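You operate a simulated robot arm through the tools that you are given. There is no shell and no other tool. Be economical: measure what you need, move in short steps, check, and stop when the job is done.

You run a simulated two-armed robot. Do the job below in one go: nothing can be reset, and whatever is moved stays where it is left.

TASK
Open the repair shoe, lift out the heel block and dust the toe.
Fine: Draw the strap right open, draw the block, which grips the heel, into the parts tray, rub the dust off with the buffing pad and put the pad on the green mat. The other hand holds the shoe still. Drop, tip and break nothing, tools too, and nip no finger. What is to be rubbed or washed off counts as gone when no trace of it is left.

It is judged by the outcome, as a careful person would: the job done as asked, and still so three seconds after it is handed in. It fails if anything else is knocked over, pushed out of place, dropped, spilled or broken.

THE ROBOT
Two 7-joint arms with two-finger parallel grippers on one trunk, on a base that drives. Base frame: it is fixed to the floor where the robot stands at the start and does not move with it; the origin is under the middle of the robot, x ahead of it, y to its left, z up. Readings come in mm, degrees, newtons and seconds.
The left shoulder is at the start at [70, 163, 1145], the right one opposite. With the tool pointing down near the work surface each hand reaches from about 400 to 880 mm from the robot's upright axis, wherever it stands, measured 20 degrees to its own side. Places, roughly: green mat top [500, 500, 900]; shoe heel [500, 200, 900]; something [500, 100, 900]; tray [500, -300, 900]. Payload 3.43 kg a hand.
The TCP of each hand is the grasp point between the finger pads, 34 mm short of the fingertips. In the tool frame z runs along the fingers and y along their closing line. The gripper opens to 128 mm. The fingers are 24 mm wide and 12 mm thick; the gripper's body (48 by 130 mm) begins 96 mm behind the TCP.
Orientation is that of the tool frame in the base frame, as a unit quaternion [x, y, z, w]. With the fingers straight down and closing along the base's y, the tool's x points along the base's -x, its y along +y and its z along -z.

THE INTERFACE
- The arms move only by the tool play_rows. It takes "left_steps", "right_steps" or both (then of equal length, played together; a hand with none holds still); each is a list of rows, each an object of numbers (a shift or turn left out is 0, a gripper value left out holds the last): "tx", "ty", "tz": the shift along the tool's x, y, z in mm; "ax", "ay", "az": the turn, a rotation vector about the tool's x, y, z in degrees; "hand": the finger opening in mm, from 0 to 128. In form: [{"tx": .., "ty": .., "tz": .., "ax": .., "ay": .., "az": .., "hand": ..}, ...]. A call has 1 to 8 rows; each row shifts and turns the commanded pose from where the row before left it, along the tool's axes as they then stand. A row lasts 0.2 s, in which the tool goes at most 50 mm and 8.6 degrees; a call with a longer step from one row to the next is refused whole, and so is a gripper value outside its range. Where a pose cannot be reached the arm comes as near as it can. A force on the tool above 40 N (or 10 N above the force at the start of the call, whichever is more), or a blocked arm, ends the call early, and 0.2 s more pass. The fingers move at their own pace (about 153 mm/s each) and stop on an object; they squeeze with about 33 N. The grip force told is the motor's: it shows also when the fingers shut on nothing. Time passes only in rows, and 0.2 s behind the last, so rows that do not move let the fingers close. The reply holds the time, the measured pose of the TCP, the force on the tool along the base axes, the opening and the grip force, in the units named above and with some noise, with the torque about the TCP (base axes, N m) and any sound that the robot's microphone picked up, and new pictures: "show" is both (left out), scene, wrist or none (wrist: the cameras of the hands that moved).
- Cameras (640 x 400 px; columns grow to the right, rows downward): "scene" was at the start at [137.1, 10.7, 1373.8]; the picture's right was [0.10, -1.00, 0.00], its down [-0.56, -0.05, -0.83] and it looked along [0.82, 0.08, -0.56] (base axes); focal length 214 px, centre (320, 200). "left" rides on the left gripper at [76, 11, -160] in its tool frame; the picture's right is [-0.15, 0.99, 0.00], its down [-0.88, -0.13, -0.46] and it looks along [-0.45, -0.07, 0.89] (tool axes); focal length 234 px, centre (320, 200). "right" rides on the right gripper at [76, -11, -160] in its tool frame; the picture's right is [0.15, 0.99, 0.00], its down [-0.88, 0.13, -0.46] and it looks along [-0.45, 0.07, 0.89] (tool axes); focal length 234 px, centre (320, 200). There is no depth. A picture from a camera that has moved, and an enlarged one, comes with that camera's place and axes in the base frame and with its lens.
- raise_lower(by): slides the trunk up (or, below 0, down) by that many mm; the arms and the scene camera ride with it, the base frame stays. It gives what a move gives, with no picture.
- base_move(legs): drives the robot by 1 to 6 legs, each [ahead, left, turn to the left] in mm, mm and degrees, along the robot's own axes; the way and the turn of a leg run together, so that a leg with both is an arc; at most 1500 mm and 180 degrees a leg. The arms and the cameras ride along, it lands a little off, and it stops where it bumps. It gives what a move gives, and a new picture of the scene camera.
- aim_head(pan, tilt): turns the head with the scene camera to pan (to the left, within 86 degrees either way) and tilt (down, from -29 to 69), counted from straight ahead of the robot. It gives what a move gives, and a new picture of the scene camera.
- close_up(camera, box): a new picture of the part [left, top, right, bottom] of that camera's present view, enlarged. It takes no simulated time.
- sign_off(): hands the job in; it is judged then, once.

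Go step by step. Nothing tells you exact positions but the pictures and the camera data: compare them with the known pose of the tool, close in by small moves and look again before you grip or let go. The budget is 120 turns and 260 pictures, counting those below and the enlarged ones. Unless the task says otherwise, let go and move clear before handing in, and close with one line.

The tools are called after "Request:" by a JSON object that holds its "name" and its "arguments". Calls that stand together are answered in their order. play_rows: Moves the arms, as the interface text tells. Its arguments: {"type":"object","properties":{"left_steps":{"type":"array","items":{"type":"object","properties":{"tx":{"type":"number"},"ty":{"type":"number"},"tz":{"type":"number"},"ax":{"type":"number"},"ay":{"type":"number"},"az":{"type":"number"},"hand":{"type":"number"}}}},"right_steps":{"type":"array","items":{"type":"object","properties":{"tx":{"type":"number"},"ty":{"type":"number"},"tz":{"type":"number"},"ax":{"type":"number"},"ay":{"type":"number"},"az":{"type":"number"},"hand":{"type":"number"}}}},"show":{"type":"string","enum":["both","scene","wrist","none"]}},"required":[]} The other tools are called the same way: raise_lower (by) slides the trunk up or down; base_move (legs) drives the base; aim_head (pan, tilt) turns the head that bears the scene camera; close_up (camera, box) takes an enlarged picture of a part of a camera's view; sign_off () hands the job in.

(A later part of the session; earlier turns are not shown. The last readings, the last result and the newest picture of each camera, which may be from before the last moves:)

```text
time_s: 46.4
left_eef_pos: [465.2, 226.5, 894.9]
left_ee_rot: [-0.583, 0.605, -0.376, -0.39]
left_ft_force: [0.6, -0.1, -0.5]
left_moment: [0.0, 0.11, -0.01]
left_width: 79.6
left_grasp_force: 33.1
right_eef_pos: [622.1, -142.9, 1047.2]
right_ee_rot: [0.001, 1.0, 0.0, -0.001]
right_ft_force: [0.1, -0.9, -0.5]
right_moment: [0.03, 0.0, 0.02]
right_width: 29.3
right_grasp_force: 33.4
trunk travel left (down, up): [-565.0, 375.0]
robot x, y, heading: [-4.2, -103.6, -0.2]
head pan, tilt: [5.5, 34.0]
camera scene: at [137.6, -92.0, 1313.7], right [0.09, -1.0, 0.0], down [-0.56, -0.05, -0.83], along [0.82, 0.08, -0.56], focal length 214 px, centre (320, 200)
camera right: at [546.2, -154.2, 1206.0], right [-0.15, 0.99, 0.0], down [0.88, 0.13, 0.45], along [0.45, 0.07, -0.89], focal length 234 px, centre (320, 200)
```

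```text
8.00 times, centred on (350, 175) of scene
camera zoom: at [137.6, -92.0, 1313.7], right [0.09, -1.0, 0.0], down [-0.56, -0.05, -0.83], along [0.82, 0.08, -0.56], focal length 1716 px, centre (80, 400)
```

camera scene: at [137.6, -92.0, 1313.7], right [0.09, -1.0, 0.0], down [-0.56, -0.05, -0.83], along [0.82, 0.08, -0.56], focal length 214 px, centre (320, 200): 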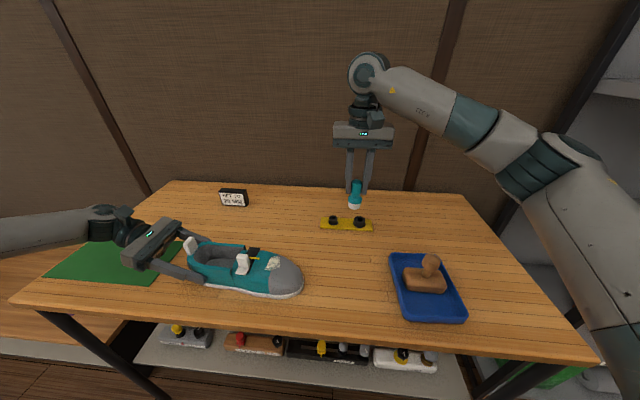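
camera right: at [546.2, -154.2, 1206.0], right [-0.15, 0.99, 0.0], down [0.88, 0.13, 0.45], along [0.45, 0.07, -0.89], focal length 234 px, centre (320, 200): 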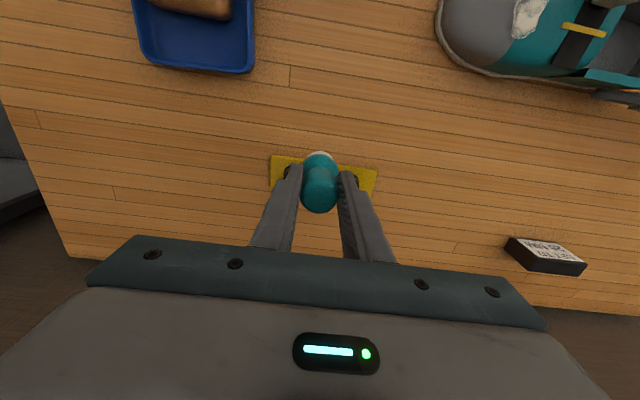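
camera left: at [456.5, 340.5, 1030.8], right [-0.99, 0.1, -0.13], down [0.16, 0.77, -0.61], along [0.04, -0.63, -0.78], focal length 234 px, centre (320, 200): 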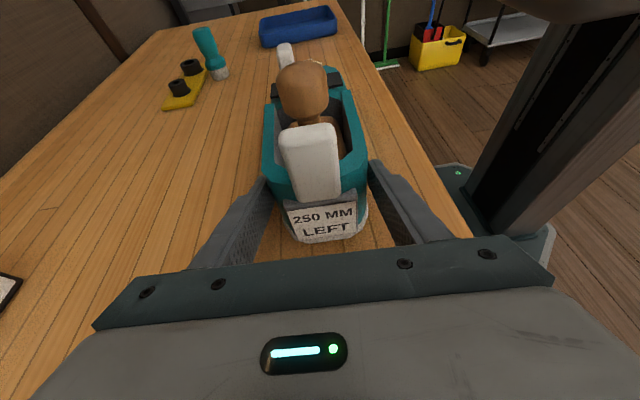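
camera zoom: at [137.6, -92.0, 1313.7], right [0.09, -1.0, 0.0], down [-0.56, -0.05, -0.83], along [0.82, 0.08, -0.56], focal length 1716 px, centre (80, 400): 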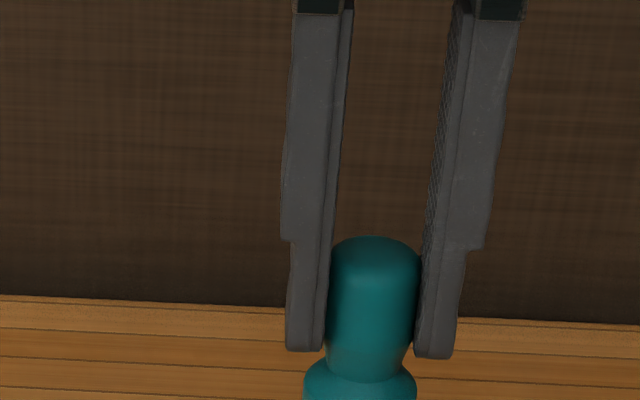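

The pad is held, its face about 79 mm below the TCP. The dust covers about x 438–476, y 28–64 at z ≈ 912, so I'll move above it and lean the pad about 12° to match the toe's slope.

Request:
{"name": "play_rows", "arguments": {"right_steps": [{"tx": 27.7, "ty": 29}, {"tx": 27.7, "ty": 29}, {"tx": 27.7, "ty": 29}, {"tx": 27.7, "ty": 29}, {"tx": 27.7, "ty": 29}, {"tx": 27.5, "ty": 28}, {"ax": -6}, {"ax": -6}], "show": "none"}}

Request:
{"name": "play_rows", "arguments": {"right_steps": [{}], "show": "both"}}

Request:
{"name": "close_up", "arguments": {"camera": "scene", "box": [190, 200, 318, 300]}}

Request:
{"name": "close_up", "arguments": {"camera": "left", "box": [240, 20, 400, 120]}}

```text
time_s: 48.2
left_eef_pos: [464.5, 226.0, 894.6]
left_ee_rot: [-0.584, 0.606, -0.375, -0.39]
left_ft_force: [0.0, -0.7, 0.1]
left_moment: [-0.22, 0.1, 0.08]
left_width: 79.6
left_grasp_force: 32.7
right_eef_pos: [455.4, 30.7, 1049.2]
right_ee_rot: [0.0, 0.994, 0.107, 0.0]
right_ft_force: [0.0, 0.1, 0.0]
right_moment: [0.0, 0.04, -0.01]
right_width: 29.5
right_grasp_force: 33.3
trunk travel left (down, up): [-565.0, 375.0]
robot x, y, heading: [0.7, -98.6, -0.0]
head pan, tilt: [5.5, 34.0]
```

```text
time_s: 48.6
left_eef_pos: [464.8, 226.6, 895.6]
left_ee_rot: [-0.584, 0.605, -0.376, -0.39]
left_ft_force: [-0.2, 0.3, -1.0]
left_moment: [0.02, 0.11, -0.02]
left_width: 79.8
left_grasp_force: 33.0
right_eef_pos: [456.0, 30.2, 1048.6]
right_ee_rot: [0.001, 0.994, 0.106, 0.0]
right_ft_force: [-0.5, -0.1, -1.0]
right_moment: [0.01, 0.02, -0.01]
right_width: 29.2
right_grasp_force: 32.1
trunk travel left (down, up): [-565.0, 375.0]
robot x, y, heading: [-2.4, -105.3, 0.0]
head pan, tilt: [5.5, 34.0]
camera scene: at [137.3, -91.8, 1313.7], right [0.09, -1.0, 0.0], down [-0.56, -0.05, -0.83], along [0.82, 0.08, -0.56], focal length 214 px, centre (320, 200)
camera right: at [379.8, -13.7, 1202.3], right [-0.15, 0.97, 0.21], down [0.88, 0.03, 0.47], along [0.45, 0.25, -0.86], focal length 234 px, centre (320, 200)
```

scene: 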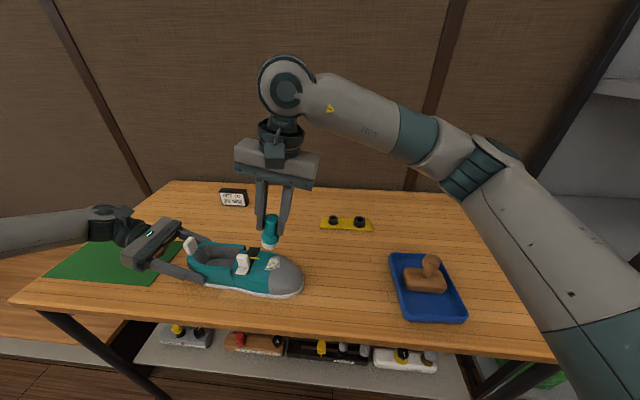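
right: 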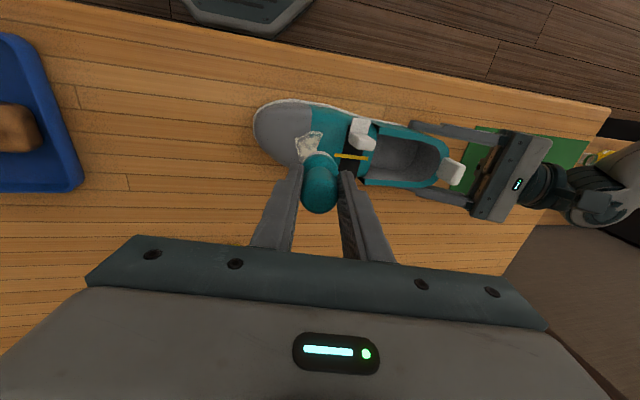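

```text
4.00 times, centred on (254, 250) of scene
camera zoom: at [137.3, -91.8, 1313.7], right [0.09, -1.0, 0.0], down [-0.56, -0.05, -0.83], along [0.82, 0.08, -0.56], focal length 858 px, centre (584, 0)
```

zoom: 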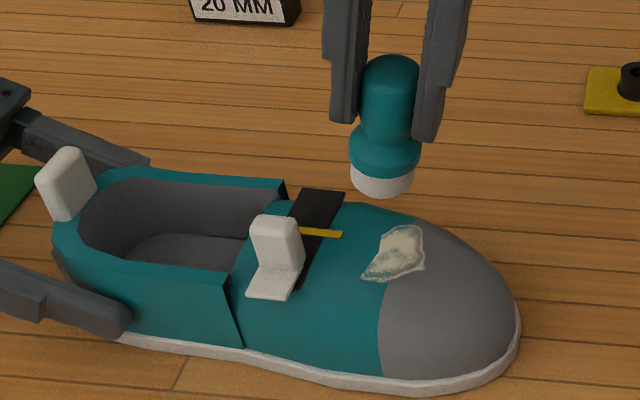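

```text
4.00 times, centred on (320, 70) of left
camera zoom: at [456.4, 340.5, 1030.7], right [-0.99, 0.1, -0.13], down [0.16, 0.77, -0.61], along [0.04, -0.63, -0.78], focal length 937 px, centre (320, 720)
```

zoom: 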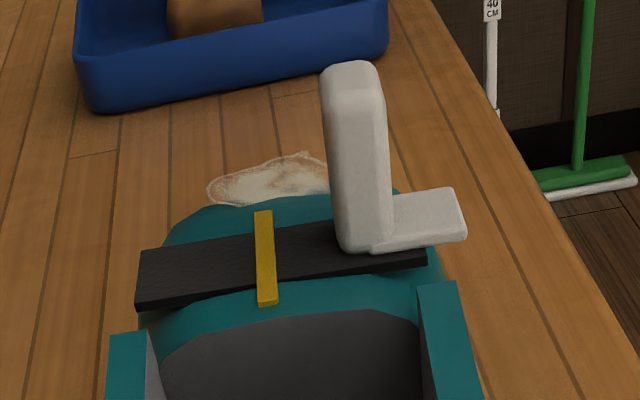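

Request:
{"name": "play_rows", "arguments": {"right_steps": [{"ty": -5, "tz": 23.5}, {"ty": -3.8, "tz": 18}, {"ty": -1.3, "tz": 6}, {"ty": -0.6, "tz": 3}, {}], "show": "none"}}

Request:
{"name": "close_up", "arguments": {"camera": "scene", "box": [190, 200, 318, 300]}}

Request:
{"name": "close_up", "arguments": {"camera": "left", "box": [240, 20, 400, 120]}}

```text
time_s: 49.8
left_eef_pos: [463.1, 226.0, 895.0]
left_ee_rot: [-0.584, 0.605, -0.376, -0.39]
left_ft_force: [-0.5, 0.4, -0.5]
left_moment: [-0.05, 0.13, -0.04]
left_width: 79.7
left_grasp_force: 32.8
right_eef_pos: [455.7, 31.0, 996.4]
right_ee_rot: [0.0, 0.995, 0.105, 0.0]
right_ft_force: [0.0, -0.5, -0.3]
right_moment: [0.03, 0.01, 0.03]
right_width: 29.3
right_grasp_force: 32.9
trunk travel left (down, up): [-565.0, 375.0]
robot x, y, heading: [-0.9, -100.5, 0.2]
head pan, tilt: [5.5, 34.0]
```

```text
4.00 times, centred on (254, 250) of scene
camera zoom: at [137.2, -91.7, 1313.8], right [0.09, -1.0, 0.0], down [-0.56, -0.05, -0.83], along [0.82, 0.08, -0.56], focal length 858 px, centre (584, 0)
```

zoom: 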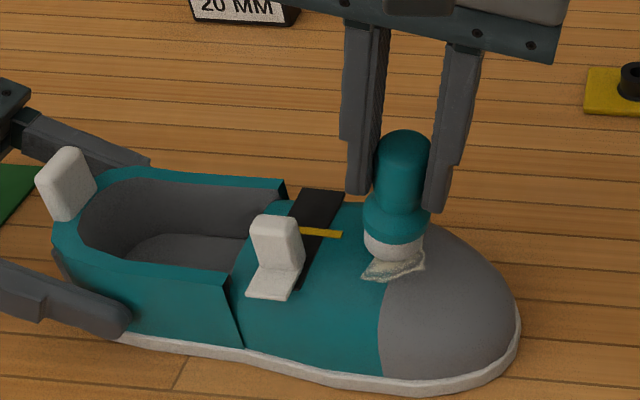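

```text
4.00 times, centred on (320, 70) of left
camera zoom: at [456.4, 340.4, 1030.7], right [-0.99, 0.1, -0.13], down [0.16, 0.77, -0.61], along [0.04, -0.63, -0.78], focal length 937 px, centre (320, 720)
```

zoom: 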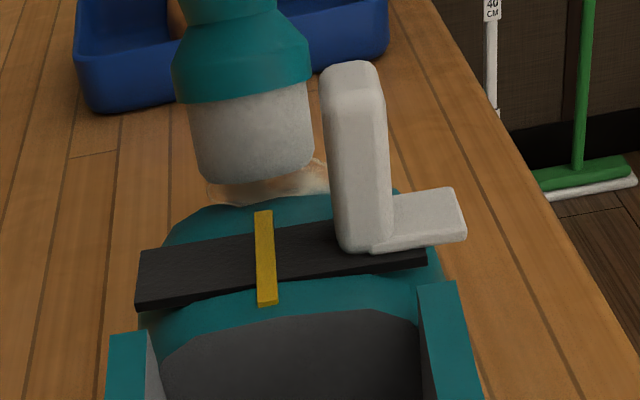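

Request:
{"name": "play_rows", "arguments": {"right_steps": [{"ty": -0.4, "tz": 2}, {"ty": -0.4, "tz": 2}, {}], "show": "none"}}

Request:
{"name": "play_rows", "arguments": {"right_steps": [{"ty": -0.4, "tz": 2}, {"ty": -0.2, "tz": 1}, {}], "show": "none"}}

Request:
{"name": "close_up", "arguments": {"camera": "scene", "box": [190, 200, 318, 300]}}

```text
time_s: 50.6
left_eef_pos: [465.5, 226.5, 893.9]
left_ee_rot: [-0.584, 0.605, -0.376, -0.39]
left_ft_force: [0.0, 0.1, -0.3]
left_moment: [0.02, 0.12, -0.03]
left_width: 79.7
left_grasp_force: 32.9
right_eef_pos: [455.6, 30.5, 994.4]
right_ee_rot: [0.0, 0.994, 0.105, 0.0]
right_ft_force: [0.0, 0.4, -1.5]
right_moment: [0.01, 0.02, -0.01]
right_width: 29.3
right_grasp_force: 33.4
trunk travel left (down, up): [-565.0, 375.0]
robot x, y, heading: [-0.8, -101.9, 0.0]
head pan, tilt: [5.5, 34.0]
```

```text
time_s: 51.4
left_eef_pos: [463.7, 226.4, 896.1]
left_ee_rot: [-0.584, 0.605, -0.376, -0.39]
left_ft_force: [-0.9, 0.3, 0.2]
left_moment: [0.05, 0.1, -0.09]
left_width: 79.8
left_grasp_force: 33.2
right_eef_pos: [456.1, 31.3, 990.7]
right_ee_rot: [0.001, 0.994, 0.105, 0.0]
right_ft_force: [0.4, -0.8, -0.1]
right_moment: [0.02, 0.02, -0.01]
right_width: 29.3
right_grasp_force: 32.6
trunk travel left (down, up): [-565.0, 375.0]
robot x, y, heading: [1.0, -102.0, 0.1]
head pan, tilt: [5.5, 34.0]
```

```text
4.00 times, centred on (254, 250) of scene
camera zoom: at [137.2, -91.8, 1313.8], right [0.09, -1.0, 0.0], down [-0.56, -0.05, -0.83], along [0.82, 0.08, -0.56], focal length 858 px, centre (584, 0)
```

zoom: 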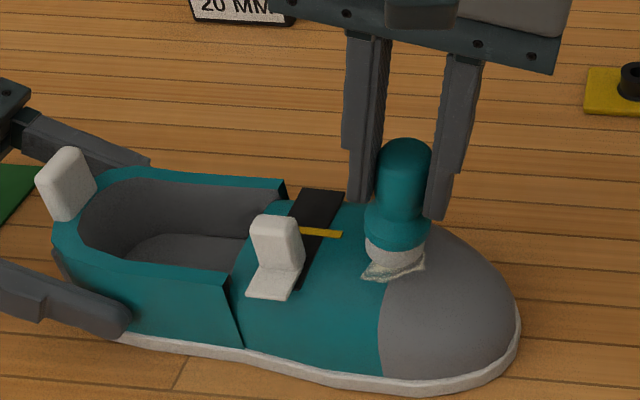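

Request:
{"name": "play_rows", "arguments": {"right_steps": [{"ty": -0.3, "tz": 1.5}, {"ty": -0.3, "tz": 1.5}, {}], "show": "none"}}

Request:
{"name": "play_rows", "arguments": {"right_steps": [{"ty": -0.3, "tz": 1.5}, {"ty": -0.3, "tz": 1.5}, {}], "show": "none"}}

Request:
{"name": "close_up", "arguments": {"camera": "scene", "box": [190, 200, 318, 300]}}

```text
time_s: 52.2
left_eef_pos: [463.6, 227.1, 895.2]
left_ee_rot: [-0.585, 0.604, -0.377, -0.389]
left_ft_force: [3.1, 6.0, -7.3]
left_moment: [-0.23, 0.63, 0.44]
left_width: 79.6
left_grasp_force: 32.7
right_eef_pos: [456.2, 31.6, 990.1]
right_ee_rot: [0.001, 0.994, 0.107, 0.002]
right_ft_force: [1.1, -8.3, 29.4]
right_moment: [0.12, -0.28, -0.01]
right_width: 29.4
right_grasp_force: 33.2
trunk travel left (down, up): [-565.0, 375.0]
robot x, y, heading: [-3.6, -105.0, -0.1]
head pan, tilt: [5.5, 34.0]
```

```text
time_s: 53.0
left_eef_pos: [462.6, 226.8, 895.2]
left_ee_rot: [-0.583, 0.606, -0.375, -0.39]
left_ft_force: [4.5, 3.4, -9.2]
left_moment: [0.55, 0.31, 0.76]
left_width: 79.9
left_grasp_force: 33.2
right_eef_pos: [455.4, 31.7, 985.5]
right_ee_rot: [-0.001, 0.994, 0.106, 0.0]
right_ft_force: [-1.9, -1.6, 30.7]
right_moment: [0.51, -0.12, 0.09]
right_width: 29.4
right_grasp_force: 32.6
trunk travel left (down, up): [-565.0, 375.0]
robot x, y, heading: [0.6, -102.2, 0.1]
head pan, tilt: [5.5, 34.0]
```

```text
4.00 times, centred on (254, 250) of scene
camera zoom: at [136.3, -91.9, 1313.9], right [0.09, -1.0, 0.0], down [-0.56, -0.05, -0.83], along [0.83, 0.08, -0.56], focal length 858 px, centre (584, 0)
```

zoom: 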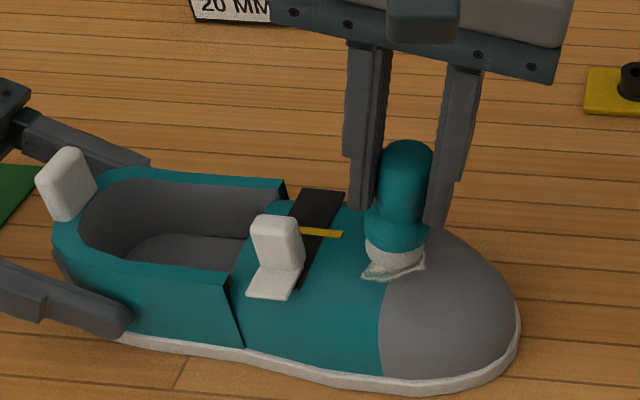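

I have contact: about 30 N, and the pad slipped a little up into the grip. I'll ease back to a light press and make the first strokes, then look at the effect.

Request:
{"name": "play_rows", "arguments": {"right_steps": [{"tz": -1.5}, {"tx": 6}, {"tx": 6}, {"tx": -6}, {"tx": -6}, {"tx": -6}, {"tx": -6}, {}], "show": "none"}}

Request:
{"name": "play_rows", "arguments": {"right_steps": [{"tx": 6}, {"tx": 6}, {"ty": 6}, {"ty": 6}, {"ty": -6}, {"ty": -6}, {}], "show": "none"}}

Request:
{"name": "close_up", "arguments": {"camera": "scene", "box": [190, 200, 318, 300]}}

Request:
{"name": "close_up", "arguments": {"camera": "left", "box": [240, 20, 400, 120]}}

```text
time_s: 54.8
left_eef_pos: [464.2, 225.6, 895.5]
left_ee_rot: [-0.583, 0.605, -0.377, -0.389]
left_ft_force: [0.9, -0.1, -0.8]
left_moment: [-0.01, 0.02, -0.01]
left_width: 79.5
left_grasp_force: 33.1
right_eef_pos: [468.8, 30.2, 985.4]
right_ee_rot: [0.002, 0.994, 0.106, -0.001]
right_ft_force: [-0.3, 0.0, -0.5]
right_moment: [0.02, -0.01, 0.0]
right_width: 29.5
right_grasp_force: 33.4
trunk travel left (down, up): [-565.0, 375.0]
robot x, y, heading: [0.1, -99.9, 0.2]
head pan, tilt: [5.5, 34.0]
```

```text
time_s: 56.4
left_eef_pos: [464.0, 226.8, 895.4]
left_ee_rot: [-0.584, 0.605, -0.376, -0.389]
left_ft_force: [0.8, 0.8, 2.5]
left_moment: [-0.7, -0.01, 0.0]
left_width: 79.8
left_grasp_force: 33.3
right_eef_pos: [456.4, 30.9, 988.4]
right_ee_rot: [0.001, 0.994, 0.106, 0.0]
right_ft_force: [-0.2, 0.1, 0.5]
right_moment: [-0.01, -0.02, -0.03]
right_width: 29.0
right_grasp_force: 33.3
trunk travel left (down, up): [-565.0, 375.0]
robot x, y, heading: [3.4, -102.7, -0.1]
head pan, tilt: [5.5, 34.0]
```

```text
4.00 times, centred on (254, 250) of scene
camera zoom: at [137.1, -91.7, 1313.8], right [0.09, -1.0, 0.0], down [-0.56, -0.05, -0.83], along [0.82, 0.08, -0.56], focal length 858 px, centre (584, 0)
```

zoom: 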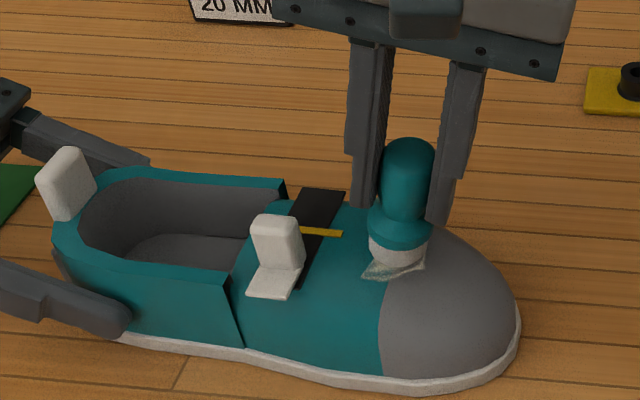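

```text
4.00 times, centred on (320, 70) of left
camera zoom: at [456.3, 340.5, 1030.8], right [-0.99, 0.1, -0.13], down [0.16, 0.77, -0.61], along [0.04, -0.63, -0.78], focal length 937 px, centre (320, 720)
```

zoom: 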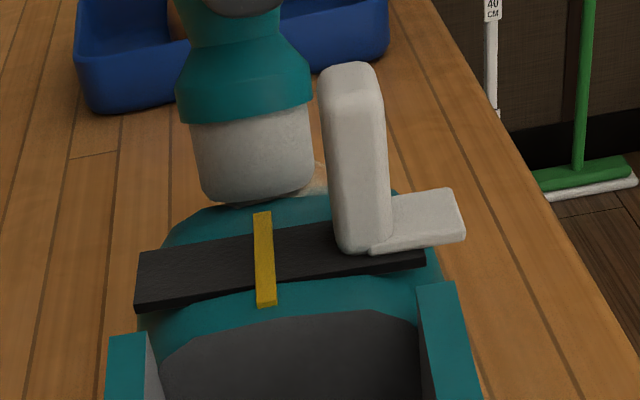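

The dust seems reduced where rubbed. I'll lift briefly to see what remains.

Request:
{"name": "play_rows", "arguments": {"right_steps": [{"tz": -15}, {"tz": -20}, {"tz": -25}, {}], "show": "none"}}

Request:
{"name": "close_up", "arguments": {"camera": "scene", "box": [230, 230, 310, 300]}}

Request:
{"name": "close_up", "arguments": {"camera": "right", "box": [250, 80, 378, 160]}}

```text
time_s: 57.4
left_eef_pos: [464.6, 227.1, 894.9]
left_ee_rot: [-0.582, 0.605, -0.376, -0.391]
left_ft_force: [0.0, 0.6, 1.2]
left_moment: [-0.69, -0.06, 0.07]
left_width: 79.6
left_grasp_force: 33.3
right_eef_pos: [457.3, 17.2, 1046.7]
right_ee_rot: [0.0, 0.994, 0.105, 0.0]
right_ft_force: [0.5, 0.1, -1.2]
right_moment: [0.03, 0.02, 0.03]
right_width: 29.4
right_grasp_force: 33.2
trunk travel left (down, up): [-565.0, 375.0]
robot x, y, heading: [-0.8, -106.9, 0.1]
head pan, tilt: [5.5, 34.0]
```

```text
5.71 times, centred on (270, 265) of scene
camera zoom: at [137.2, -91.6, 1313.8], right [0.09, -1.0, 0.0], down [-0.56, -0.05, -0.83], along [0.82, 0.08, -0.56], focal length 1226 px, centre (606, -171)
```

zoom: 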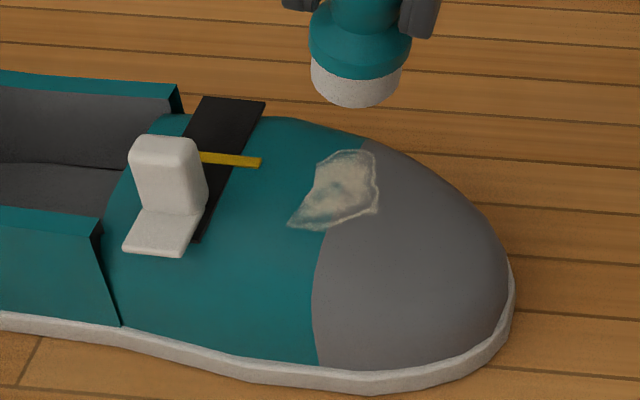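

```text
5.00 times, centred on (314, 120) of right
camera zoom: at [381.5, -26.9, 1199.0], right [-0.15, 0.97, 0.21], down [0.88, 0.03, 0.47], along [0.45, 0.25, -0.86], focal length 1171 px, centre (350, 600)
```

zoom: 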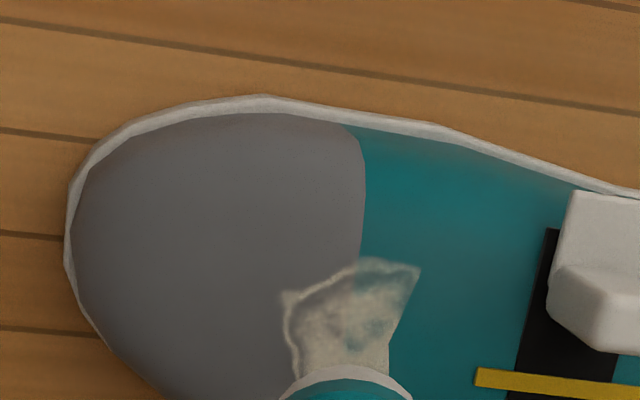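

The whole patch has faded evenly, so rubbing works. I'll go back down with a light press and keep stroking.

Request:
{"name": "play_rows", "arguments": {"right_steps": [{"tz": 25}, {"tz": 22}, {"tz": 11}, {"tz": 2}, {"tz": 1.5}, {}], "show": "none"}}

Request:
{"name": "play_rows", "arguments": {"right_steps": [{"tx": 5}, {"tx": -5}, {"tx": -5}, {"tx": 5}, {"ty": -5}, {"ty": 5}, {"ty": 5}, {"ty": -5}], "show": "none"}}

Request:
{"name": "close_up", "arguments": {"camera": "scene", "box": [230, 230, 310, 300]}}

```text
time_s: 58.8
left_eef_pos: [463.8, 225.1, 896.0]
left_ee_rot: [-0.584, 0.605, -0.377, -0.389]
left_ft_force: [0.1, 2.3, 0.5]
left_moment: [-0.59, -0.28, 0.09]
left_width: 79.7
left_grasp_force: 33.1
right_eef_pos: [456.7, 31.8, 985.9]
right_ee_rot: [0.001, 0.994, 0.106, 0.0]
right_ft_force: [2.9, -2.6, 9.9]
right_moment: [0.13, -0.15, -0.04]
right_width: 29.5
right_grasp_force: 32.7
trunk travel left (down, up): [-565.0, 375.0]
robot x, y, heading: [-1.7, -102.5, -0.0]
head pan, tilt: [5.5, 34.0]
```

```text
time_s: 60.6
left_eef_pos: [463.4, 226.5, 895.4]
left_ee_rot: [-0.583, 0.605, -0.376, -0.39]
left_ft_force: [0.2, -0.6, -5.3]
left_moment: [0.73, -0.11, 0.08]
left_width: 79.8
left_grasp_force: 32.8
right_eef_pos: [455.3, 32.8, 986.5]
right_ee_rot: [0.0, 0.994, 0.107, 0.0]
right_ft_force: [0.2, 1.1, 15.5]
right_moment: [0.54, 0.03, 0.0]
right_width: 29.3
right_grasp_force: 33.2
trunk travel left (down, up): [-565.0, 375.0]
robot x, y, heading: [-0.7, -102.4, 0.1]
head pan, tilt: [5.5, 34.0]
```

```text
5.71 times, centred on (270, 265) of scene
camera zoom: at [136.5, -91.7, 1313.8], right [0.09, -1.0, 0.0], down [-0.56, -0.05, -0.83], along [0.83, 0.08, -0.56], focal length 1226 px, centre (606, -171)
```

zoom: 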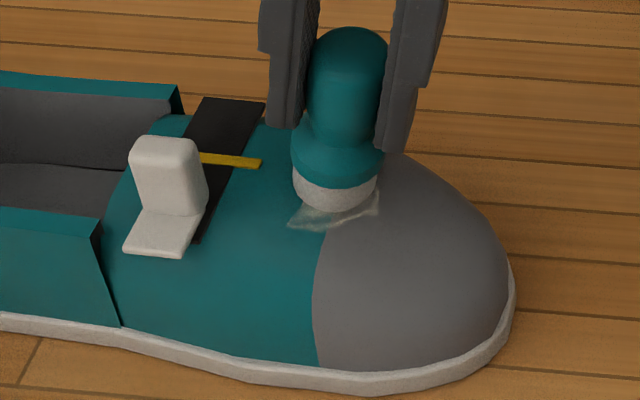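

Good light pressure (10–15 N), and the dust is fading. I'll carry on over a wider area.

Request:
{"name": "play_rows", "arguments": {"right_steps": [{"tx": 6}, {"tx": 5, "tz": 0.5}, {"ty": -6}, {"ty": 6}, {"ty": 6}, {"ty": -6}, {"tx": -5, "tz": -0.5}, {"tx": -6}], "show": "none"}}

Request:
{"name": "play_rows", "arguments": {"right_steps": [{"tx": -6}, {"tx": -5, "tz": 0.5}, {"ty": -6}, {"ty": 6}, {"ty": 6}, {"ty": -6}, {"tx": 5, "tz": -0.5}, {"tx": 6}], "show": "none"}}

Request:
{"name": "play_rows", "arguments": {"right_steps": [{"tx": 5}, {"tx": -5}, {"tx": -5}, {"tx": 5}, {"ty": -8}, {"ty": 8}, {"ty": 6}, {"ty": -6}], "show": "none"}}

Request:
{"name": "close_up", "arguments": {"camera": "scene", "box": [230, 230, 310, 300]}}

```text
time_s: 62.4
left_eef_pos: [463.7, 227.3, 894.9]
left_ee_rot: [-0.584, 0.605, -0.376, -0.389]
left_ft_force: [2.0, 1.9, -5.9]
left_moment: [0.72, 0.28, 0.2]
left_width: 79.8
left_grasp_force: 33.6
right_eef_pos: [455.3, 30.4, 985.3]
right_ee_rot: [0.0, 0.994, 0.106, -0.001]
right_ft_force: [-4.4, -2.6, 11.2]
right_moment: [0.18, 0.22, 0.13]
right_width: 29.3
right_grasp_force: 32.8
trunk travel left (down, up): [-565.0, 375.0]
robot x, y, heading: [5.4, -102.1, -0.1]
head pan, tilt: [5.5, 34.0]
```

```text
time_s: 64.2
left_eef_pos: [463.4, 225.8, 895.4]
left_ee_rot: [-0.583, 0.606, -0.376, -0.39]
left_ft_force: [-2.7, 6.2, -3.6]
left_moment: [-0.36, -0.35, -0.1]
left_width: 79.7
left_grasp_force: 32.9
right_eef_pos: [456.9, 30.5, 984.1]
right_ee_rot: [0.001, 0.994, 0.106, -0.001]
right_ft_force: [6.9, -5.3, 20.8]
right_moment: [0.09, -0.56, -0.17]
right_width: 29.3
right_grasp_force: 33.3
trunk travel left (down, up): [-565.0, 375.0]
robot x, y, heading: [-3.1, -99.9, 0.2]
head pan, tilt: [5.5, 34.0]
```

```text
time_s: 66.0
left_eef_pos: [463.6, 226.6, 895.6]
left_ee_rot: [-0.583, 0.605, -0.377, -0.39]
left_ft_force: [0.4, -1.0, -0.2]
left_moment: [-0.18, -0.01, -0.02]
left_width: 79.6
left_grasp_force: 32.4
right_eef_pos: [454.9, 31.7, 984.8]
right_ee_rot: [0.001, 0.994, 0.106, -0.001]
right_ft_force: [-0.5, -0.2, 2.3]
right_moment: [0.07, -0.02, 0.05]
right_width: 29.3
right_grasp_force: 33.1
trunk travel left (down, up): [-565.0, 375.0]
robot x, y, heading: [-2.1, -102.6, -0.2]
head pan, tilt: [5.5, 34.0]
```

```text
5.71 times, centred on (270, 265) of scene
camera zoom: at [137.1, -91.9, 1313.8], right [0.09, -1.0, 0.0], down [-0.56, -0.05, -0.83], along [0.82, 0.08, -0.56], focal length 1226 px, centre (606, -171)
```

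zoom: 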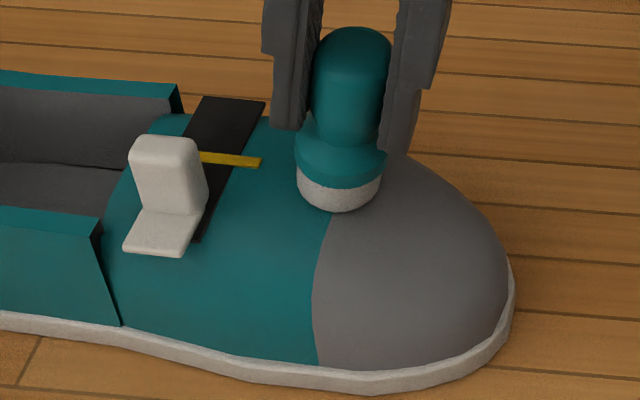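

The visible part is clean. I'll do one more light round, then lift to check thoroughly.

Request:
{"name": "play_rows", "arguments": {"right_steps": [{"tz": 1}, {"tx": 6}, {"ty": 6}, {"tx": -6}, {"tx": -6}, {"ty": -8}, {"tx": 6}, {"ty": 2}], "show": "none"}}

Request:
{"name": "play_rows", "arguments": {"right_steps": [{"tz": -15}, {"tz": -30}, {"tz": -35}, {"tz": -20}, {"ty": -30}, {"ty": -30}, {}], "show": "wrist"}}

Request:
{"name": "close_up", "arguments": {"camera": "scene", "box": [230, 230, 310, 300]}}

Request:
{"name": "close_up", "arguments": {"camera": "left", "box": [240, 20, 400, 120]}}

Request:
{"name": "close_up", "arguments": {"camera": "right", "box": [280, 60, 440, 160]}}

```text
time_s: 67.8
left_eef_pos: [463.8, 227.5, 895.3]
left_ee_rot: [-0.583, 0.606, -0.376, -0.389]
left_ft_force: [-0.1, 9.9, -2.2]
left_moment: [-0.86, -0.24, 0.06]
left_width: 79.8
left_grasp_force: 32.9
right_eef_pos: [457.1, 30.7, 984.8]
right_ee_rot: [0.002, 0.994, 0.105, 0.0]
right_ft_force: [3.6, -10.3, 18.6]
right_moment: [-0.19, -0.38, -0.13]
right_width: 29.5
right_grasp_force: 33.2
trunk travel left (down, up): [-565.0, 375.0]
robot x, y, heading: [-0.2, -99.9, 0.1]
head pan, tilt: [5.5, 34.0]
```

```text
time_s: 69.4
left_eef_pos: [463.9, 226.2, 895.2]
left_ee_rot: [-0.583, 0.606, -0.376, -0.39]
left_ft_force: [-0.3, 1.0, 0.5]
left_moment: [-0.28, -0.06, -0.05]
left_width: 79.8
left_grasp_force: 32.4
right_eef_pos: [456.5, -49.0, 1069.9]
right_ee_rot: [0.0, 0.994, 0.105, 0.0]
right_ft_force: [-0.8, -0.3, -1.1]
right_moment: [0.01, -0.04, 0.0]
right_width: 29.4
right_grasp_force: 32.8
trunk travel left (down, up): [-565.0, 375.0]
robot x, y, heading: [-2.0, -99.7, -0.0]
head pan, tilt: [5.5, 34.0]
camera right: at [380.2, -93.2, 1222.6], right [-0.15, 0.97, 0.21], down [0.88, 0.03, 0.47], along [0.45, 0.25, -0.86], focal length 234 px, centre (320, 200)
```

right: 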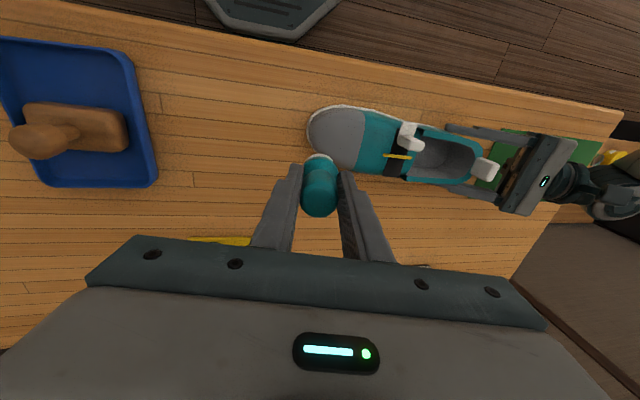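

```text
5.71 times, centred on (270, 265) of scene
camera zoom: at [137.1, -91.5, 1313.8], right [0.09, -1.0, 0.0], down [-0.56, -0.05, -0.83], along [0.82, 0.08, -0.56], focal length 1226 px, centre (606, -171)
```

zoom: 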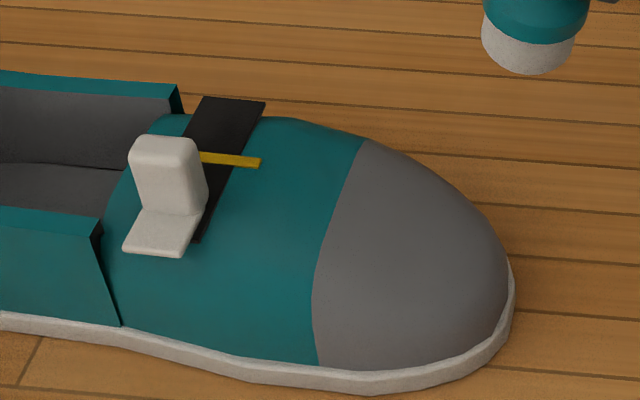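

```text
4.00 times, centred on (320, 70) of left
camera zoom: at [456.3, 340.6, 1030.8], right [-0.99, 0.1, -0.13], down [0.16, 0.77, -0.61], along [0.04, -0.63, -0.78], focal length 937 px, centre (320, 720)
```

zoom: 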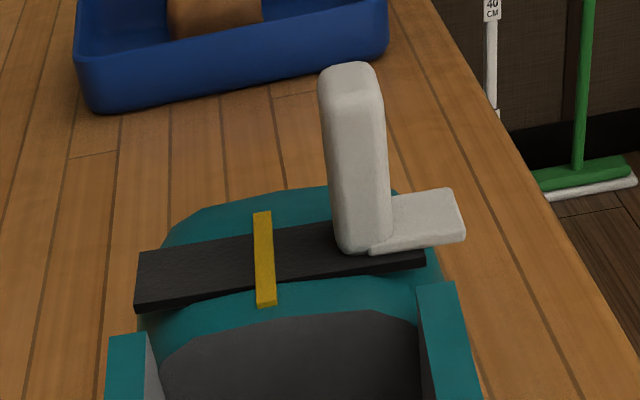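

```text
4.00 times, centred on (360, 110) of right
camera zoom: at [380.2, -93.2, 1222.6], right [-0.15, 0.97, 0.21], down [0.88, 0.03, 0.47], along [0.45, 0.25, -0.86], focal length 937 px, centre (160, 560)
```

zoom: 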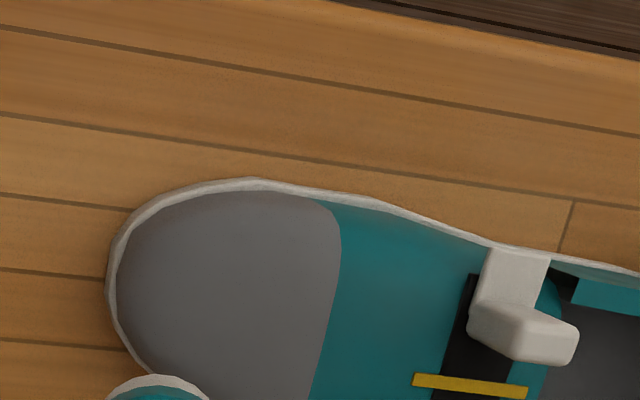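

The toe is clean in all views. Now the left hand opens and goes straight up out of the way, while the right hand straightens and rises with the pad.

Request:
{"name": "play_rows", "arguments": {"left_steps": [{"hand": 100}, {"hand": 124}, {}, {"tx": 13.6, "tz": -6.2}, {"tx": 27.3, "tz": -12.4}, {"tx": 36, "tz": -16}, {"tx": 36, "tz": -16}, {}], "right_steps": [{"ax": 6}, {"ax": 6}, {"tz": -20}, {"tz": -20}, {}, {}, {}, {}], "show": "both"}}

```text
time_s: 71.2
left_eef_pos: [464.1, 226.6, 1016.9]
left_ee_rot: [-0.583, 0.605, -0.376, -0.39]
left_ft_force: [0.9, 1.3, 0.0]
left_moment: [-0.01, -0.02, 0.04]
left_width: 124.2
left_grasp_force: 0.0
right_eef_pos: [456.7, -50.6, 1110.1]
right_ee_rot: [0.001, 1.0, 0.001, -0.001]
right_ft_force: [0.5, -0.4, -0.8]
right_moment: [0.03, 0.02, 0.03]
right_width: 29.6
right_grasp_force: 32.6
trunk travel left (down, up): [-565.0, 375.0]
robot x, y, heading: [0.2, -104.9, 0.1]
head pan, tilt: [5.5, 34.0]
camera scene: at [137.5, -91.5, 1313.7], right [0.09, -1.0, 0.0], down [-0.56, -0.05, -0.83], along [0.82, 0.08, -0.56], focal length 214 px, centre (320, 200)
camera right: at [380.7, -60.7, 1268.3], right [-0.15, 0.99, 0.0], down [0.88, 0.13, 0.46], along [0.45, 0.07, -0.89], focal length 234 px, centre (320, 200)
camera left: at [455.7, 339.6, 1153.4], right [-0.99, 0.1, -0.13], down [0.16, 0.77, -0.61], along [0.04, -0.63, -0.78], focal length 234 px, centre (320, 200)
```

scene: 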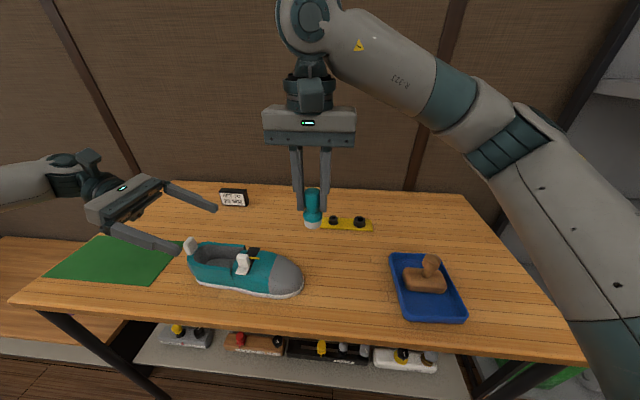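
right: 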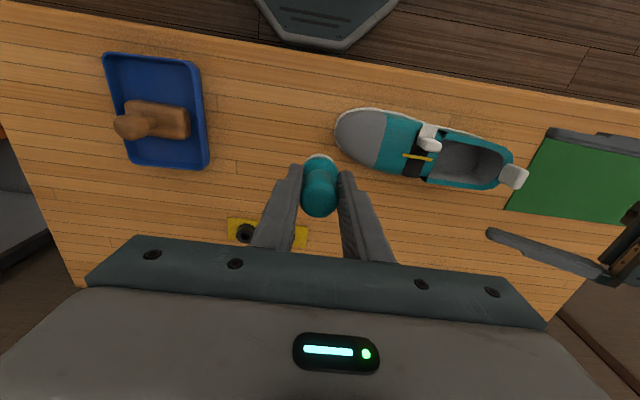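
left: 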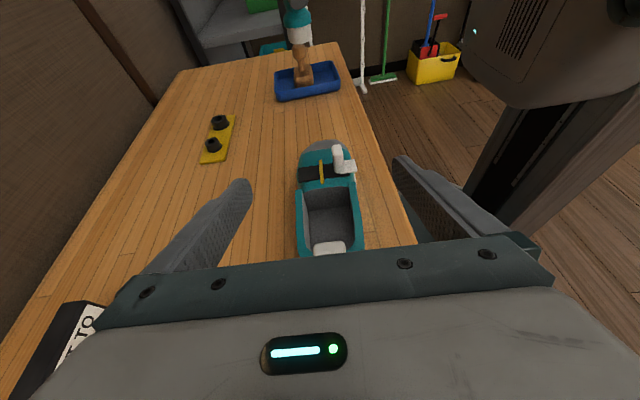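

The shoe stayed put. I'll move the left hand further up and left, then drive the base left so the right hand can reach the mat.

Request:
{"name": "play_rows", "arguments": {"left_steps": [{"tx": 15.1, "ty": 13.1, "tz": -39.2}, {"tx": 15.1, "ty": 13.1, "tz": -39.2}, {"tx": 15.1, "ty": 13.1, "tz": -39.2}, {"tx": 15.1, "ty": 13.1, "tz": -39.2}, {"tx": 15.1, "ty": 13.1, "tz": -39.2}, {}], "show": "none"}}

Request:
{"name": "base_move", "arguments": {"legs": [[0, 290, 0]]}}

```text
time_s: 72.6
left_eef_pos: [405.1, 376.6, 1169.2]
left_ee_rot: [-0.583, 0.605, -0.376, -0.39]
left_ft_force: [-0.7, -0.2, 0.0]
left_moment: [-0.01, 0.0, 0.01]
left_width: 124.1
left_grasp_force: 0.0
right_eef_pos: [455.6, -49.8, 1109.7]
right_ee_rot: [0.001, 1.0, 0.001, 0.0]
right_ft_force: [0.1, 0.2, -0.9]
right_moment: [0.03, 0.02, 0.04]
right_width: 29.4
right_grasp_force: 32.7
trunk travel left (down, up): [-565.0, 375.0]
robot x, y, heading: [0.1, -104.3, 0.0]
head pan, tilt: [5.5, 34.0]
```

```text
time_s: 74.5
left_eef_pos: [408.5, 659.4, 1168.6]
left_ee_rot: [-0.582, 0.606, -0.376, -0.39]
left_ft_force: [-0.5, -0.3, -0.6]
left_moment: [0.02, 0.0, 0.02]
left_width: 124.0
left_grasp_force: 0.1
right_eef_pos: [458.0, 232.7, 1109.3]
right_ee_rot: [0.003, 1.0, 0.001, 0.0]
right_ft_force: [-0.1, -1.1, -0.3]
right_moment: [0.01, 0.04, 0.01]
right_width: 29.0
right_grasp_force: 33.1
trunk travel left (down, up): [-565.0, 375.0]
robot x, y, heading: [1.9, 185.7, -0.2]
head pan, tilt: [5.5, 34.0]
camera scene: at [138.0, 192.7, 1313.8], right [0.09, -1.0, 0.0], down [-0.56, -0.05, -0.83], along [0.83, 0.07, -0.56], focal length 214 px, centre (320, 200)
```

scene: 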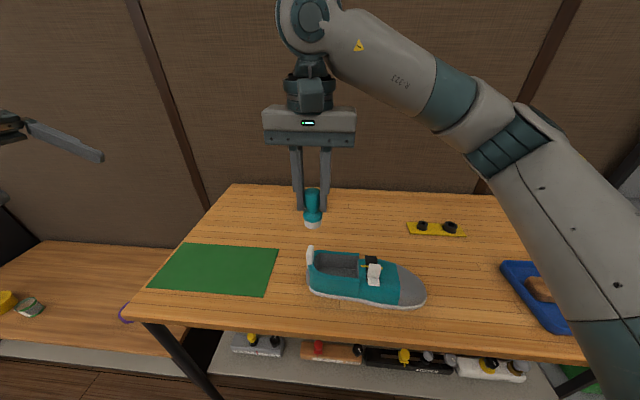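

The mat spans about x 411–565, y 350–620. I'll carry the pad over (480,430) and lower it.

Request:
{"name": "play_rows", "arguments": {"right_steps": [{"tx": -4.4, "ty": 39.5}, {"tx": -4.4, "ty": 39.5}, {"tx": -4.4, "ty": 39.5}, {"tx": -4.4, "ty": 39.5}, {"tx": -4.4, "ty": 39.5}, {"tz": 45}, {"tz": 45}, {"tz": 40}], "show": "none"}}

Request:
{"name": "play_rows", "arguments": {"right_steps": [{"tz": 25}, {"tz": 10}, {}], "show": "both"}}

Request:
{"name": "close_up", "arguments": {"camera": "scene", "box": [150, 200, 310, 300]}}

```text
time_s: 76.3
left_eef_pos: [407.3, 659.4, 1169.1]
left_ee_rot: [-0.583, 0.605, -0.376, -0.39]
left_ft_force: [-0.2, -0.7, 0.1]
left_moment: [0.02, 0.02, -0.02]
left_width: 124.0
left_grasp_force: 0.0
right_eef_pos: [478.0, 431.9, 977.9]
right_ee_rot: [0.003, 1.0, 0.0, -0.001]
right_ft_force: [0.1, -0.4, -1.4]
right_moment: [0.04, -0.01, -0.01]
right_width: 29.4
right_grasp_force: 33.2
trunk travel left (down, up): [-565.0, 375.0]
robot x, y, heading: [0.3, 183.2, -0.1]
head pan, tilt: [5.5, 34.0]
```

```text
time_s: 77.1
left_eef_pos: [406.4, 660.1, 1168.1]
left_ee_rot: [-0.583, 0.606, -0.376, -0.39]
left_ft_force: [-0.3, 0.5, -0.2]
left_moment: [-0.02, 0.01, 0.04]
left_width: 124.0
left_grasp_force: 0.1
right_eef_pos: [479.8, 431.2, 943.6]
right_ee_rot: [0.002, 1.0, 0.001, 0.0]
right_ft_force: [0.7, 0.6, -1.2]
right_moment: [0.03, 0.03, -0.01]
right_width: 29.1
right_grasp_force: 32.7
trunk travel left (down, up): [-565.0, 375.0]
robot x, y, heading: [-0.2, 180.6, -0.1]
head pan, tilt: [5.5, 34.0]
camera scene: at [138.0, 192.6, 1313.8], right [0.09, -1.0, 0.0], down [-0.56, -0.05, -0.83], along [0.83, 0.07, -0.56], focal length 214 px, centre (320, 200)
camera right: at [404.0, 420.1, 1102.0], right [-0.14, 0.99, 0.0], down [0.88, 0.12, 0.46], along [0.45, 0.07, -0.89], focal length 234 px, centre (320, 200)
```

scene: 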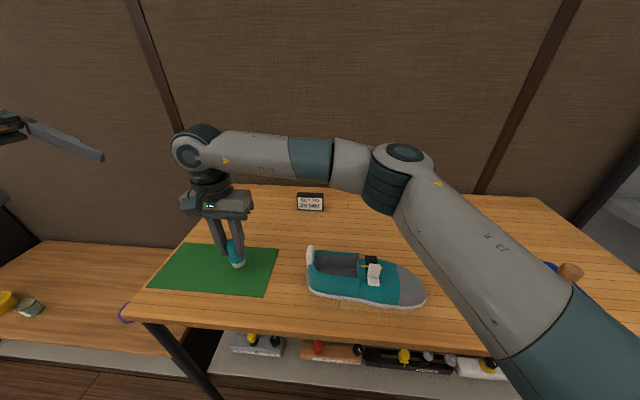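
right: 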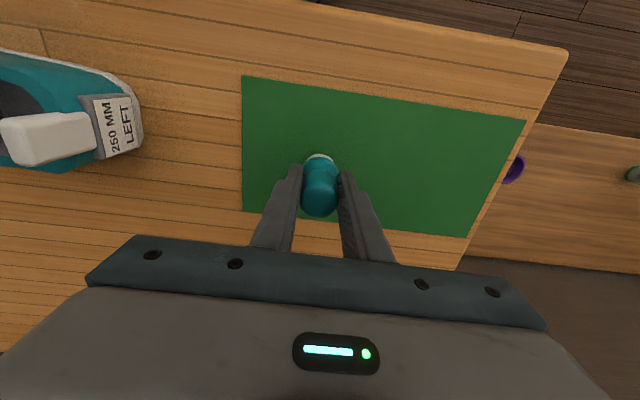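

```text
4.00 times, centred on (230, 250) of scene
camera zoom: at [138.0, 192.6, 1313.8], right [0.09, -1.0, 0.0], down [-0.56, -0.05, -0.83], along [0.83, 0.07, -0.56], focal length 858 px, centre (680, 0)
```

zoom: 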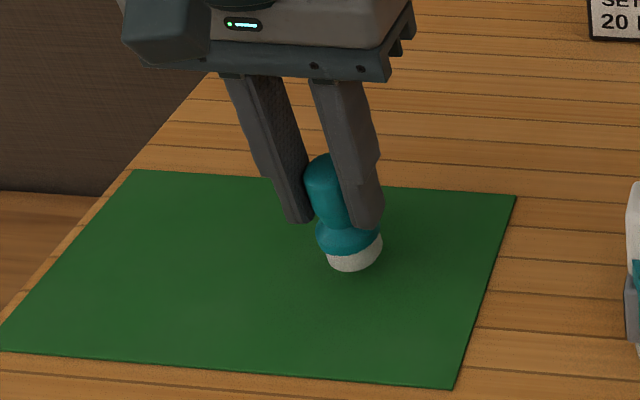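

Request:
{"name": "play_rows", "arguments": {"right_steps": [{"tz": 5}, {"tz": 4}, {"tz": 2}, {}], "show": "none"}}

Request:
{"name": "play_rows", "arguments": {"right_steps": [{"tz": 1.5}, {"tz": 1.5}, {}], "show": "none"}}

Request:
{"name": "play_rows", "arguments": {"right_steps": [{"tz": 1}, {"tz": 1}, {}], "show": "none"}}

Request:
{"name": "close_up", "arguments": {"camera": "scene", "box": [200, 225, 280, 275]}}

```text
time_s: 78.1
left_eef_pos: [406.5, 659.2, 1168.8]
left_ee_rot: [-0.582, 0.606, -0.376, -0.391]
left_ft_force: [1.1, -0.4, -0.4]
left_moment: [-0.02, -0.03, 0.0]
left_width: 123.9
left_grasp_force: 0.1
right_eef_pos: [479.0, 429.9, 934.2]
right_ee_rot: [0.003, 1.0, 0.001, 0.0]
right_ft_force: [-0.7, -0.2, -0.6]
right_moment: [-0.01, -0.04, 0.0]
right_width: 29.1
right_grasp_force: 33.2
trunk travel left (down, up): [-565.0, 375.0]
robot x, y, heading: [-0.6, 181.9, -0.4]
head pan, tilt: [5.5, 34.0]
```

```text
time_s: 78.9
left_eef_pos: [407.1, 659.3, 1166.3]
left_ee_rot: [-0.583, 0.606, -0.376, -0.39]
left_ft_force: [0.5, 0.2, 0.4]
left_moment: [0.0, 0.05, 0.0]
left_width: 124.0
left_grasp_force: 0.1
right_eef_pos: [480.0, 431.3, 931.0]
right_ee_rot: [0.003, 1.0, 0.001, 0.0]
right_ft_force: [-0.4, 0.2, -0.5]
right_moment: [0.0, -0.02, 0.0]
right_width: 29.2
right_grasp_force: 32.6
trunk travel left (down, up): [-565.0, 375.0]
robot x, y, heading: [3.2, 181.0, -0.0]
head pan, tilt: [5.5, 34.0]
```

```text
time_s: 79.7
left_eef_pos: [407.4, 659.1, 1169.4]
left_ee_rot: [-0.583, 0.606, -0.375, -0.39]
left_ft_force: [-0.2, -0.1, -0.8]
left_moment: [0.03, 0.03, 0.02]
left_width: 123.8
left_grasp_force: 0.0
right_eef_pos: [480.7, 430.3, 928.1]
right_ee_rot: [0.003, 1.0, 0.002, 0.001]
right_ft_force: [0.6, 0.3, -0.2]
right_moment: [0.02, 0.04, 0.02]
right_width: 29.2
right_grasp_force: 33.3
trunk travel left (down, up): [-565.0, 375.0]
robot x, y, heading: [0.1, 179.7, -0.6]
head pan, tilt: [5.5, 34.0]
```

```text
8.00 times, centred on (240, 250) of scene
camera zoom: at [138.0, 192.5, 1313.8], right [0.09, -1.0, 0.0], down [-0.56, -0.05, -0.83], along [0.83, 0.07, -0.56], focal length 1716 px, centre (960, -200)
```

zoom: 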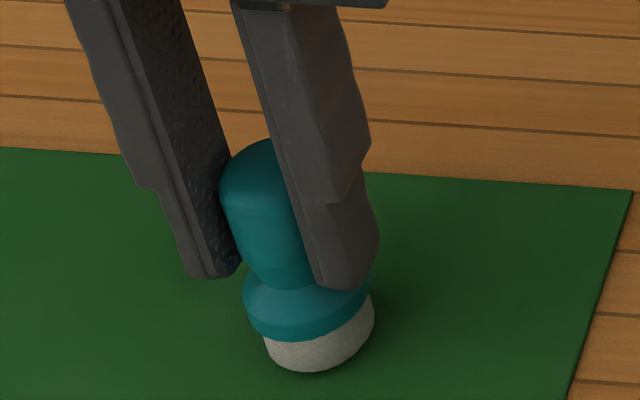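

Request:
{"name": "play_rows", "arguments": {"right_steps": [{"tz": 1}, {"tz": 1}, {}], "show": "none"}}

Request:
{"name": "play_rows", "arguments": {"right_steps": [{"tz": 1}, {}], "show": "none"}}

Request:
{"name": "close_up", "arguments": {"camera": "scene", "box": [200, 225, 280, 275]}}

```text
time_s: 80.5
left_eef_pos: [407.9, 659.4, 1168.3]
left_ee_rot: [-0.583, 0.606, -0.376, -0.39]
left_ft_force: [-0.2, 0.4, -0.3]
left_moment: [-0.02, -0.01, 0.01]
left_width: 123.9
left_grasp_force: 0.0
right_eef_pos: [481.1, 431.3, 927.1]
right_ee_rot: [0.002, 1.0, 0.001, 0.0]
right_ft_force: [1.3, -0.3, 0.6]
right_moment: [-0.01, -0.01, 0.01]
right_width: 29.2
right_grasp_force: 32.9
trunk travel left (down, up): [-565.0, 375.0]
robot x, y, heading: [4.4, 181.8, -0.2]
head pan, tilt: [5.5, 34.0]
```

```text
time_s: 81.1
left_eef_pos: [407.3, 657.7, 1168.8]
left_ee_rot: [-0.582, 0.606, -0.376, -0.391]
left_ft_force: [0.1, 0.3, 0.3]
left_moment: [-0.01, 0.0, -0.01]
left_width: 124.2
left_grasp_force: 0.0
right_eef_pos: [479.8, 430.3, 926.6]
right_ee_rot: [0.002, 1.0, 0.002, 0.0]
right_ft_force: [2.2, -0.1, 5.3]
right_moment: [-0.03, -0.05, 0.01]
right_width: 29.3
right_grasp_force: 33.0
trunk travel left (down, up): [-565.0, 375.0]
robot x, y, heading: [1.0, 182.3, -0.4]
head pan, tilt: [5.5, 34.0]
```

```text
8.00 times, centred on (240, 250) of scene
camera zoom: at [137.7, 192.2, 1313.9], right [0.09, -1.0, 0.0], down [-0.56, -0.05, -0.83], along [0.83, 0.07, -0.56], focal length 1716 px, centre (960, -200)
```

zoom: 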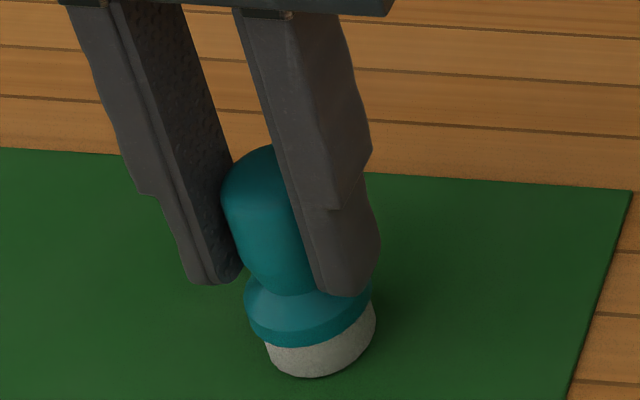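

Request:
{"name": "close_up", "arguments": {"camera": "left", "box": [160, 0, 480, 200]}}

Request:
{"name": "close_up", "arguments": {"camera": "right", "box": [256, 120, 384, 240]}}

```text
2.00 times, centred on (320, 100) of left
camera zoom: at [399.6, 772.8, 1304.5], right [-0.99, 0.1, -0.13], down [0.16, 0.77, -0.61], along [0.04, -0.63, -0.78], focal length 468 px, centre (320, 400)
```

zoom: 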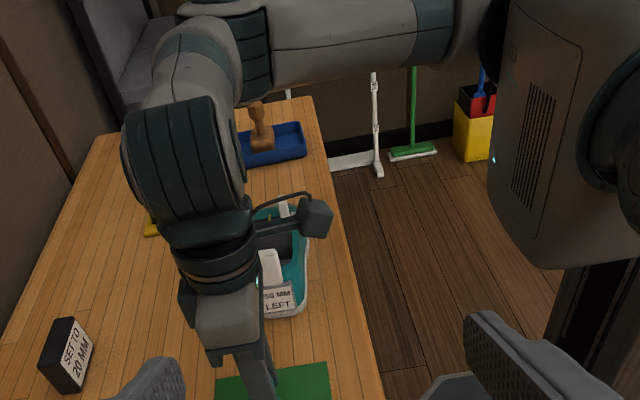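

```text
3.33 times, centred on (320, 180) of right
camera zoom: at [403.9, 419.7, 1085.3], right [-0.14, 0.99, 0.0], down [0.88, 0.12, 0.46], along [0.45, 0.07, -0.89], focal length 781 px, centre (320, 267)
```

zoom: 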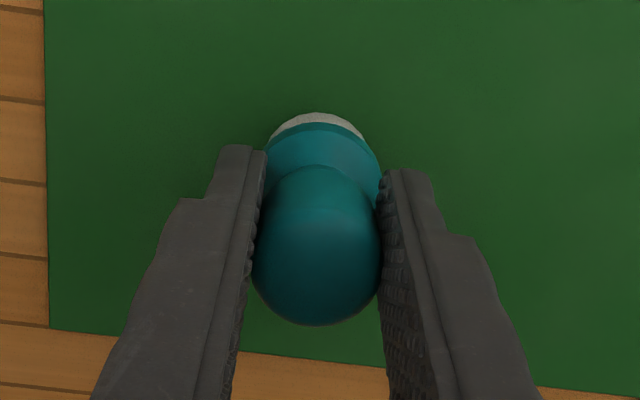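

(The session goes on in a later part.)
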